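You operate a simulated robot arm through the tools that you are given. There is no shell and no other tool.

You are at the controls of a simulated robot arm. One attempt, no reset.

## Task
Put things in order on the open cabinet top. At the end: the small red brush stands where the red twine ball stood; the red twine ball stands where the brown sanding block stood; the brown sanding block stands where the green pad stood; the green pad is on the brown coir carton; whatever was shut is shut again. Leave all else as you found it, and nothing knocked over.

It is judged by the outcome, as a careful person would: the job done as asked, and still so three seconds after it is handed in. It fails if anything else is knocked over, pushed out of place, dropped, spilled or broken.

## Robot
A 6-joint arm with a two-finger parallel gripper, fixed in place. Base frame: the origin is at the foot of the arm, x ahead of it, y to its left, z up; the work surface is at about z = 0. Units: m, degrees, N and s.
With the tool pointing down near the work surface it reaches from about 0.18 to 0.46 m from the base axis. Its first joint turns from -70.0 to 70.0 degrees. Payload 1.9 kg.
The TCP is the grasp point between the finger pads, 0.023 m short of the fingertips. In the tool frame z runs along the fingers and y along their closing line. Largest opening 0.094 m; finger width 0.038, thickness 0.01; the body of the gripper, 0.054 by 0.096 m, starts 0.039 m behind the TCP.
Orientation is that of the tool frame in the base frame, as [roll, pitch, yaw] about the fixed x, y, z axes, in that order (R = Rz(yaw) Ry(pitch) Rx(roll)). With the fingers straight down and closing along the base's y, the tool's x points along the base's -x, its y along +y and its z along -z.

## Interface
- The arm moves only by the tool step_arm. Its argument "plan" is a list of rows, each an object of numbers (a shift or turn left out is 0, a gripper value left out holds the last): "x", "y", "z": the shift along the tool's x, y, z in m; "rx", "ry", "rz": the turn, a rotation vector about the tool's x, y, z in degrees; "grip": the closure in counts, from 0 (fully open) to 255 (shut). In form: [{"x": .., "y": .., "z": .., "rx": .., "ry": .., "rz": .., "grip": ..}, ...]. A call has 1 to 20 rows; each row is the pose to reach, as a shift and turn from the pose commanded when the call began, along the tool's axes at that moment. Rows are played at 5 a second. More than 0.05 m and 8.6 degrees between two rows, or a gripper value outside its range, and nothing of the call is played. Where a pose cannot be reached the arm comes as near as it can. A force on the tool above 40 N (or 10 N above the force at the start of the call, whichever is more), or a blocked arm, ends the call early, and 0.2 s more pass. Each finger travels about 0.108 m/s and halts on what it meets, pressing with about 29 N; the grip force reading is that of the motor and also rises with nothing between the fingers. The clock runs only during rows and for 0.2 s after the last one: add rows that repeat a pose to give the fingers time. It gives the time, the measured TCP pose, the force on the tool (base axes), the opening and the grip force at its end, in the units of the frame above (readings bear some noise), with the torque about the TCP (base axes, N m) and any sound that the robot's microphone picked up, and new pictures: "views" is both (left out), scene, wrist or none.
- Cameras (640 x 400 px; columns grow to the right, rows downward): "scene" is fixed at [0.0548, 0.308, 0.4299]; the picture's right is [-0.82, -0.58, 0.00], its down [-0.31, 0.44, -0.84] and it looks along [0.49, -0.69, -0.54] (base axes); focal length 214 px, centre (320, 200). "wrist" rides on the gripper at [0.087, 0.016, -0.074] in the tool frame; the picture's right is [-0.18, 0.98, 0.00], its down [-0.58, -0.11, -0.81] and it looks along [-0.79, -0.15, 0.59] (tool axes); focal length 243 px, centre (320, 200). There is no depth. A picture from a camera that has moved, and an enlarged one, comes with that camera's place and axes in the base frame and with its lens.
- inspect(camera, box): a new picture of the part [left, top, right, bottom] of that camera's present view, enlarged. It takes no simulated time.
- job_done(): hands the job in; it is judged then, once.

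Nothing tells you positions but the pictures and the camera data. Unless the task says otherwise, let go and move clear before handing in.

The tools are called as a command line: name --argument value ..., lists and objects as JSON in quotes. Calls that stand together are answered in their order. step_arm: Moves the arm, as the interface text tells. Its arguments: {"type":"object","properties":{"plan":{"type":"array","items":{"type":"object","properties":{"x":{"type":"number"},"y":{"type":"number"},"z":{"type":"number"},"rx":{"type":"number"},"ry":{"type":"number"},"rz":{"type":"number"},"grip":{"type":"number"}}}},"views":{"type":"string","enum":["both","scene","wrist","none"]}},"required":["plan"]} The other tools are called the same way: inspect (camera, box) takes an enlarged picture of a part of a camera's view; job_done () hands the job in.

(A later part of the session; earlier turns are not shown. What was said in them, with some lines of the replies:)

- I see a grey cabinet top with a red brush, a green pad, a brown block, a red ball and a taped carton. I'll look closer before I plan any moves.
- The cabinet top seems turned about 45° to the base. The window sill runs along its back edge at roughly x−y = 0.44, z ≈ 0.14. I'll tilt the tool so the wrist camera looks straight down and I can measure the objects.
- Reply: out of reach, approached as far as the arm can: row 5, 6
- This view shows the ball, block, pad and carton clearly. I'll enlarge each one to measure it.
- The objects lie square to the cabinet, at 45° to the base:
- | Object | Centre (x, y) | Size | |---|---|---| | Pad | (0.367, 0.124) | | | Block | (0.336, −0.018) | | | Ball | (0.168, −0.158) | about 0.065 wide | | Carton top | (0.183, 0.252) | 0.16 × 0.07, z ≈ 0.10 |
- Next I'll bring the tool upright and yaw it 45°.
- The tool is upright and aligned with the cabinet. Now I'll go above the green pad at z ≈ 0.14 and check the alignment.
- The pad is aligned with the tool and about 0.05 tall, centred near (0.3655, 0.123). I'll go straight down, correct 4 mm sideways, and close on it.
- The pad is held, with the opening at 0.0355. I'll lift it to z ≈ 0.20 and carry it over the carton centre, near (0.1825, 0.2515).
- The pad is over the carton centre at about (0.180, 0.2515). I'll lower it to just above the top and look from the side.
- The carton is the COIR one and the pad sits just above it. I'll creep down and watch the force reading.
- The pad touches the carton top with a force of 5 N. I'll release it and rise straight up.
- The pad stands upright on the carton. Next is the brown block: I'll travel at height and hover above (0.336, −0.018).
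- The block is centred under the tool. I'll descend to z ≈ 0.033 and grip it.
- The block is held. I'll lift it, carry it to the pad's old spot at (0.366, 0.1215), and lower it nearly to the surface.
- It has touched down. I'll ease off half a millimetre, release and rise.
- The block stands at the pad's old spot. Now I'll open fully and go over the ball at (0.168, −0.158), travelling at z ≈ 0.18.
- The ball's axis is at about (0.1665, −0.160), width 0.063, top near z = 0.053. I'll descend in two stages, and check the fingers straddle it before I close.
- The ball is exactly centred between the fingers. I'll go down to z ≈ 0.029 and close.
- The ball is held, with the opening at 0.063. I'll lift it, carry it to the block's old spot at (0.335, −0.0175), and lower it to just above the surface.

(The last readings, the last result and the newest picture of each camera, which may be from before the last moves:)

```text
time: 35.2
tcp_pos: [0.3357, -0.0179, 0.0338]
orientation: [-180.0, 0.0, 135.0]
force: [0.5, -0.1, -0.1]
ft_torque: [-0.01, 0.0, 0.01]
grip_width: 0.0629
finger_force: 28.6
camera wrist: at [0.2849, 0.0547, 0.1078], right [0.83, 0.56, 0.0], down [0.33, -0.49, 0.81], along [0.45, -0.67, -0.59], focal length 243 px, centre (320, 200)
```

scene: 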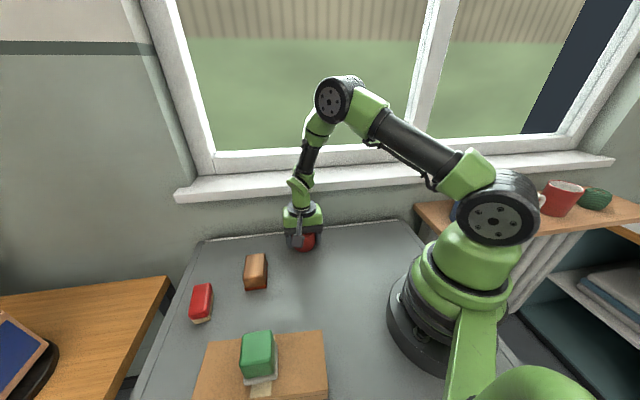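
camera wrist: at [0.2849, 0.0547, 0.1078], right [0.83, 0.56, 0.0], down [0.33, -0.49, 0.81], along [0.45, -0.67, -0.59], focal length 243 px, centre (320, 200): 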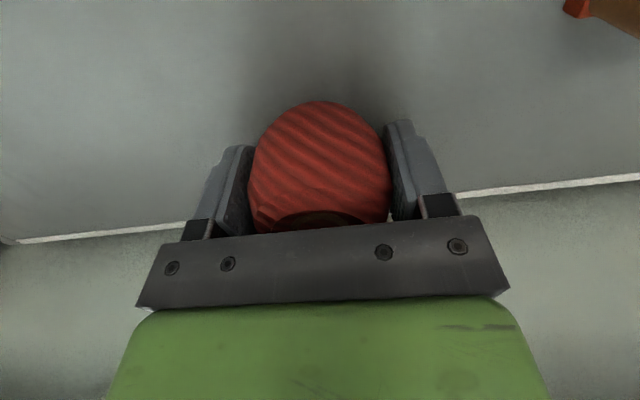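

Now I'll creep down to contact.

step_arm --plan '[{"z": 0.0015}, {"z": 0.003}, {"z": 0.003}]' --views "none"

step_arm --plan '[{"z": 0.0005}, {"z": 0.001}, {"z": 0.001}]' --views "none"

```text
time: 36.0
tcp_pos: [0.3355, -0.0176, 0.0308]
orientation: [180.0, -0.1, 134.9]
force: [-0.4, 0.0, -0.8]
ft_torque: [0.03, 0.01, 0.03]
grip_width: 0.0629
finger_force: 29.2
```

```text
time: 36.8
tcp_pos: [0.3362, -0.0166, 0.0296]
orientation: [179.9, 0.0, 134.9]
force: [-7.3, 0.5, 23.0]
ft_torque: [-0.05, 0.19, 0.0]
grip_width: 0.0627
finger_force: 29.0
```

step_arm --plan '[{"z": -0.0008}, {"z": -0.0008, "grip": 70}, {"z": -0.0008, "grip": 50}, {"z": -0.0008, "grip": 0}, {"z": -0.0008, "grip": 0}, {"z": -0.0008, "grip": 0}]'

```text
time: 38.2
tcp_pos: [0.334, -0.0172, 0.0304]
orientation: [-180.0, 0.0, 134.9]
force: [0.5, 0.4, 0.0]
ft_torque: [0.01, 0.01, 0.01]
grip_width: 0.094
finger_force: 0.2
camera wrist: at [0.2856, 0.0549, 0.1043], right [0.83, 0.56, 0.0], down [0.33, -0.49, 0.81], along [0.46, -0.67, -0.59], focal length 243 px, centre (320, 200)
```

scene: 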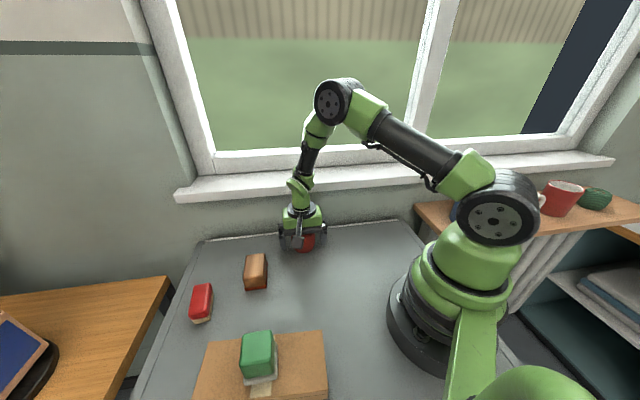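
wrist: 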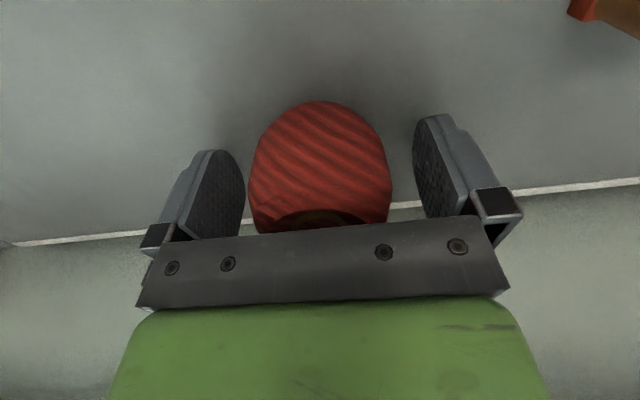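

The ball stayed put. I'll rise and go to hover over the brush near (0.39, 0.235) for a good look.

step_arm --plan '[{"z": -0.03}, {"z": -0.07}, {"z": -0.11}, {"z": -0.15}, {"x": 0.023, "y": 0.036, "z": -0.145}, {"x": 0.046, "y": 0.072, "z": -0.14}, {"x": 0.07, "y": 0.108, "z": -0.135}, {"x": 0.093, "y": 0.145, "z": -0.13}, {"x": 0.116, "y": 0.181, "z": -0.12}, {"x": 0.1393, "y": 0.2171, "z": -0.11}, {"x": 0.1393, "y": 0.2171, "z": -0.11, "grip": 60}, {"x": 0.1393, "y": 0.2171, "z": -0.11, "grip": 60}]'

inspect --camera "wrist" --box '[240, 0, 400, 130]'

```text
time: 40.8
tcp_pos: [0.3915, 0.2363, 0.14]
orientation: [179.9, 0.0, 134.9]
force: [-0.3, 0.0, 0.4]
ft_torque: [-0.01, 0.01, 0.02]
grip_width: 0.0718
finger_force: 0.1
camera wrist: at [0.3418, 0.3081, 0.2143], right [0.83, 0.56, 0.0], down [0.33, -0.49, 0.81], along [0.45, -0.67, -0.59], focal length 243 px, centre (320, 200)
```

scene: 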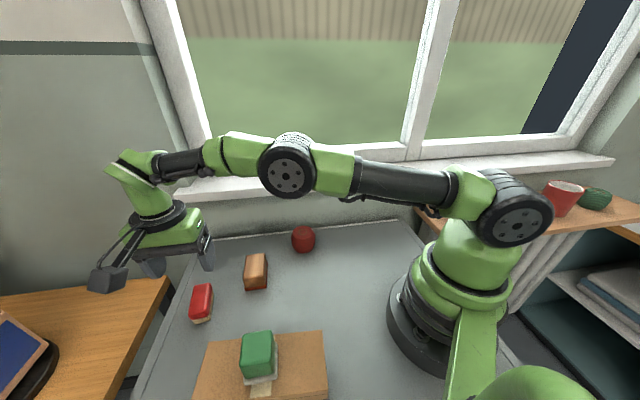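
wrist: 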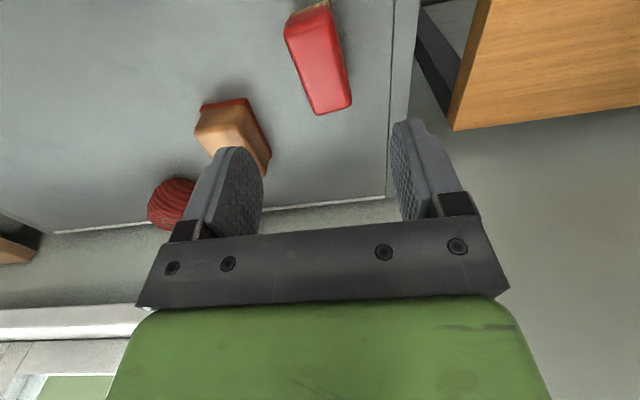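

```text
3.08 times, centred on (320, 65) of wrist
camera zoom: at [0.3418, 0.3081, 0.2143], right [0.83, 0.56, 0.0], down [0.33, -0.49, 0.81], along [0.45, -0.67, -0.59], focal length 746 px, centre (320, 615)
```

zoom: 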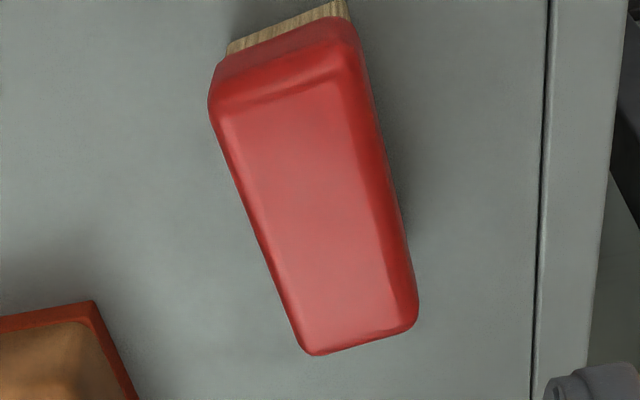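

The brush centre is (0.3915, 0.2375), turned about 7° from the tool. I'll turn to match, descend and grip.

step_arm --plan '[{"x": 0.001, "y": 0.001, "z": 0.025, "rz": -7}, {"x": 0.001, "y": 0.001, "z": 0.05, "rz": -7}, {"x": 0.001, "y": 0.001, "z": 0.08, "rz": -7}, {"x": 0.001, "y": 0.001, "z": 0.11, "rz": -7}, {"x": 0.001, "y": 0.001, "z": 0.11, "rz": -7}, {"x": 0.001, "y": 0.001, "z": 0.11, "rz": -7, "grip": 255}, {"x": 0.001, "y": 0.001, "z": 0.11, "rz": -7, "grip": 255}, {"x": 0.001, "y": 0.001, "z": 0.11, "rz": -7, "grip": 255}, {"x": 0.001, "y": 0.001, "z": 0.11, "rz": -7, "grip": 255}]'

inspect --camera "wrist" --box '[240, 40, 400, 240]'

```text
time: 42.8
tcp_pos: [0.3897, 0.2363, 0.0303]
orientation: [-180.0, 0.0, 141.8]
force: [-0.1, 0.6, -0.3]
ft_torque: [-0.01, 0.01, 0.0]
grip_width: 0.0332
finger_force: 28.4
camera wrist: at [0.3311, 0.3012, 0.1044], right [0.75, 0.66, 0.0], down [0.39, -0.44, 0.81], along [0.53, -0.61, -0.59], focal length 243 px, centre (320, 200)
```

scene: 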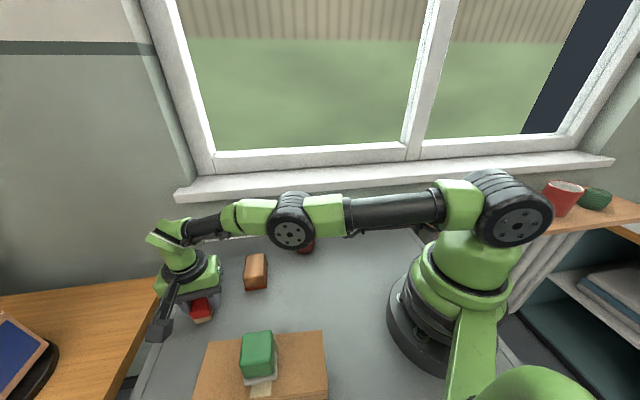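
wrist: 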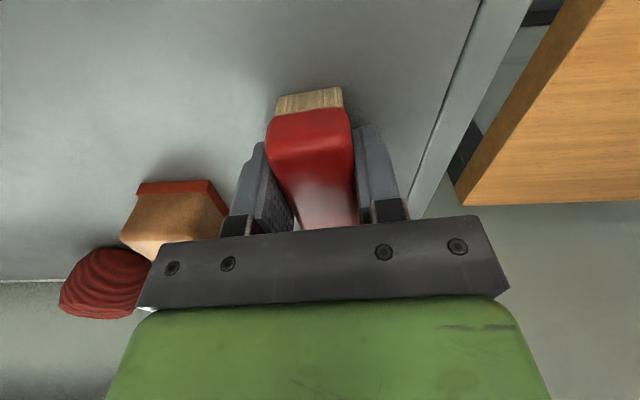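

```text
2.00 times, centred on (320, 140) of wrist
camera zoom: at [0.3311, 0.3012, 0.1044], right [0.75, 0.66, 0.0], down [0.39, -0.44, 0.81], along [0.53, -0.61, -0.59], focal length 485 px, centre (320, 320)
```

zoom: 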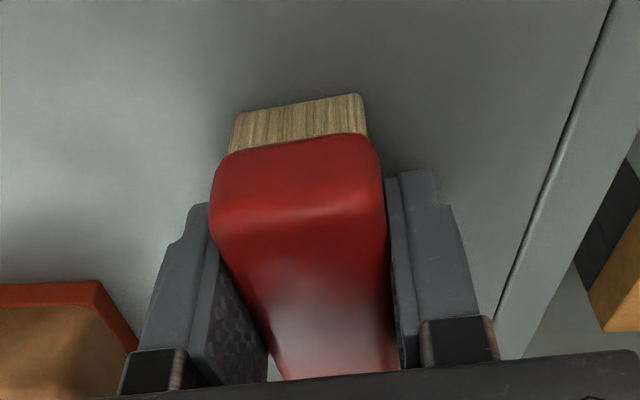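

The brush is held. I'll lift it high and carry it to the ball's old spot at (0.166, −0.160).

step_arm --plan '[{"z": -0.02}, {"z": -0.05}, {"z": -0.09}, {"z": -0.13}, {"z": -0.15}, {"x": -0.0056, "y": -0.0376, "z": -0.15}, {"x": -0.0112, "y": -0.0751, "z": -0.15}, {"x": -0.0169, "y": -0.1127, "z": -0.15}, {"x": -0.0225, "y": -0.1503, "z": -0.15}, {"x": -0.0281, "y": -0.1878, "z": -0.15}, {"x": -0.0338, "y": -0.2254, "z": -0.15}, {"x": -0.0394, "y": -0.263, "z": -0.15}, {"x": -0.045, "y": -0.3005, "z": -0.15}, {"x": -0.0506, "y": -0.3381, "z": -0.15}, {"x": -0.0563, "y": -0.3757, "z": -0.15}, {"x": -0.0619, "y": -0.4132, "z": -0.15}, {"x": -0.0675, "y": -0.4508, "z": -0.15}, {"x": -0.0675, "y": -0.4508, "z": -0.15}]'

```text
time: 46.6
tcp_pos: [0.1658, -0.1604, 0.1796]
orientation: [-180.0, -0.1, 142.0]
force: [0.8, -0.4, 0.2]
ft_torque: [0.02, -0.01, 0.02]
grip_width: 0.0332
finger_force: 29.1
camera wrist: at [0.1075, -0.0944, 0.2538], right [0.75, 0.66, 0.0], down [0.39, -0.44, 0.81], along [0.53, -0.6, -0.59], focal length 243 px, centre (320, 200)
```

scene: 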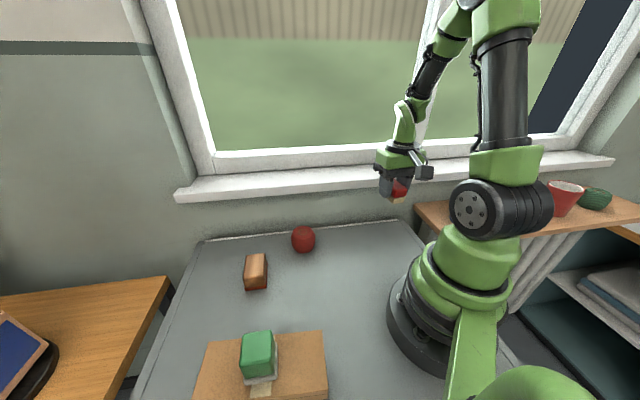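
wrist: 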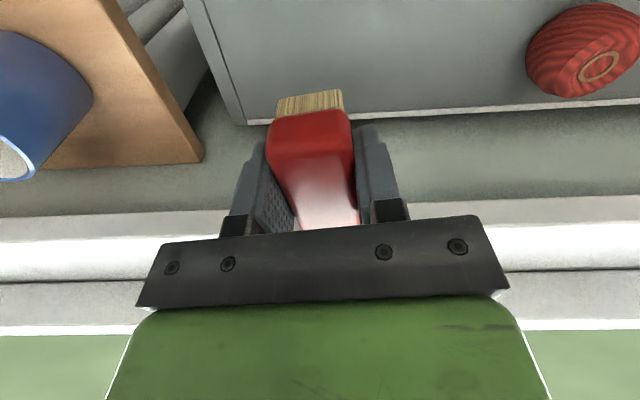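

step_arm --plan '[{"z": 0.035}, {"z": 0.07}, {"z": 0.1}, {"z": 0.13}, {"z": 0.146}, {"z": 0.146}]' --views "both"

step_arm --plan '[{"z": 0.001}, {"z": 0.002}, {"z": 0.002}]' --views "none"

```text
time: 48.0
tcp_pos: [0.1667, -0.1603, 0.033]
orientation: [180.0, 0.1, 141.8]
force: [0.0, 0.1, 0.3]
ft_torque: [0.03, 0.0, -0.01]
grip_width: 0.0332
finger_force: 29.7
camera wrist: at [0.1079, -0.095, 0.1077], right [0.75, 0.66, 0.0], down [0.39, -0.44, 0.81], along [0.53, -0.61, -0.59], focal length 243 px, centre (320, 200)
```

scene: 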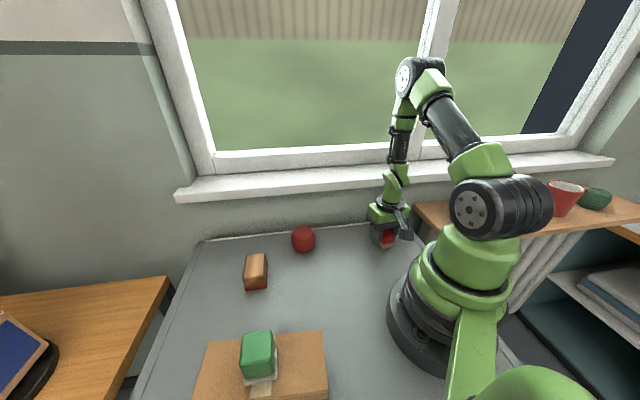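
wrist: 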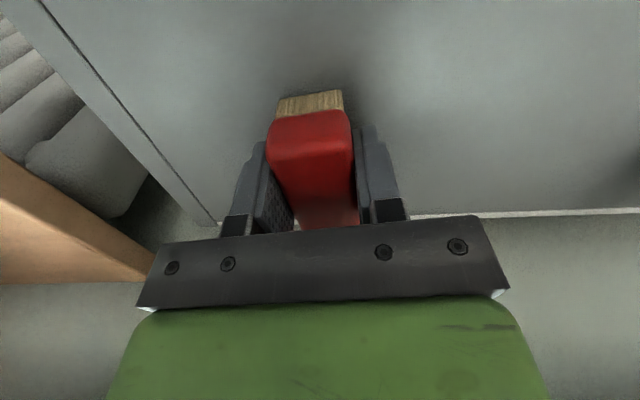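

```text
time: 48.8
tcp_pos: [0.1656, -0.16, 0.0318]
orientation: [-179.9, 0.1, 141.9]
force: [0.2, 1.0, -0.4]
ft_torque: [0.02, 0.0, 0.0]
grip_width: 0.0329
finger_force: 28.8
```

step_arm --plan '[{"z": 0.0005}, {"z": 0.001}, {"z": 0.001}]' --views "none"

```text
time: 49.6
tcp_pos: [0.1666, -0.1614, 0.0312]
orientation: [-180.0, 0.1, 141.8]
force: [0.0, -0.4, 0.1]
ft_torque: [0.01, 0.02, 0.01]
grip_width: 0.0333
finger_force: 29.2
```

step_arm --plan '[{"z": 0.0005}, {"z": 0.001}, {"z": 0.001}]' --views "none"

```text
time: 50.4
tcp_pos: [0.1654, -0.161, 0.0304]
orientation: [-180.0, 0.0, 141.9]
force: [-0.8, 1.8, 9.8]
ft_torque: [-0.04, -0.01, -0.01]
grip_width: 0.0332
finger_force: 29.2
```

It has touched down at 10 N. I'll release and rise clear.

step_arm --plan '[{"z": -0.0003}, {"z": -0.0003, "grip": 60}, {"z": -0.0003, "grip": 60}, {"z": -0.0003, "grip": 60}, {"z": -0.03}, {"z": -0.07}, {"z": -0.11}, {"z": -0.15}, {"z": -0.18}, {"z": -0.18}]'

inspect --camera "scene" --box '[160, 200, 440, 400]'

```text
time: 52.6
tcp_pos: [0.1675, -0.16, 0.2102]
orientation: [180.0, 0.0, 142.0]
force: [-0.2, 0.0, -0.3]
ft_torque: [-0.02, -0.01, 0.0]
grip_width: 0.0717
finger_force: 0.0
camera wrist: at [0.1081, -0.0946, 0.2848], right [0.75, 0.66, 0.0], down [0.39, -0.44, 0.81], along [0.53, -0.6, -0.59], focal length 243 px, centre (320, 200)
```

scene: 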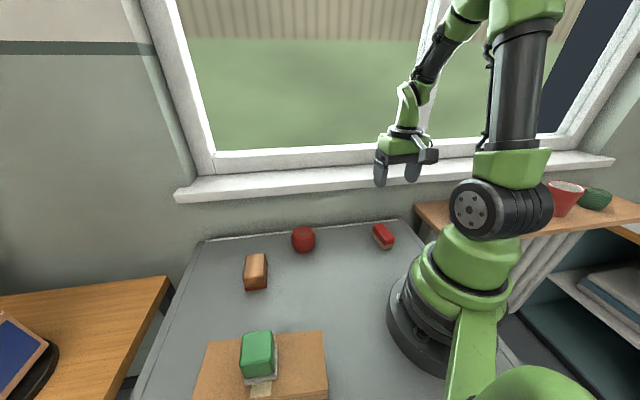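
wrist: 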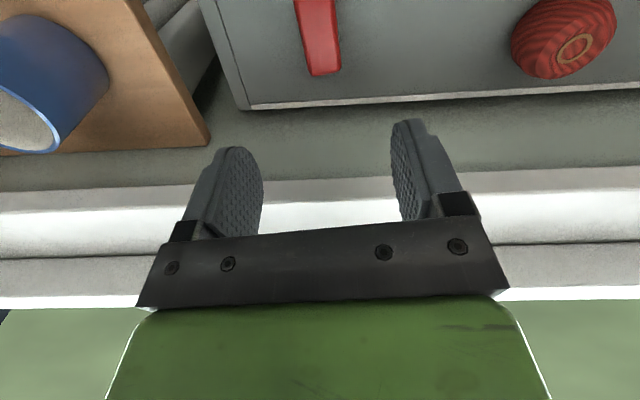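

```text
2.00 times, centred on (300, 300) of scene
camera zoom: at [0.0548, 0.308, 0.4299], right [-0.82, -0.58, 0.0], down [-0.31, 0.44, -0.84], along [0.49, -0.69, -0.54], focal length 429 px, centre (360, 0)
```

zoom: 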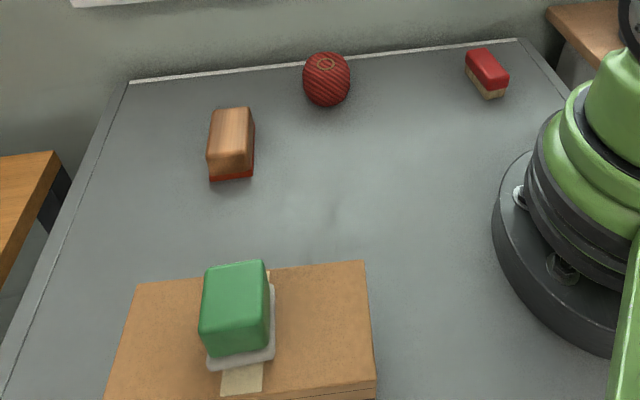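

All four items stand upright where the task puts them, the carton hasn't moved and is still shut, and the arm is clear. I'll hand the job in.

job_done

```text
The job is handed in.
```

All four items are where you asked, and I've handed the job in. In the last pictures everything stood upright.

- **Green pad:** on top of the brown COIR carton, near its centre.
- **Brown sanding block:** where the green pad stood.
- **Red twine ball:** where the sanding block stood.
- **Small red brush:** where the twine ball stood.

The carton stayed in place and closed, and I didn't open anything. I saw nothing else disturbed, and the arm ended clear of the objects with its gripper open. The final check was by picture only. I estimated each original spot from the cameras and the grip positions, so the placements should be good to a few millimetres.
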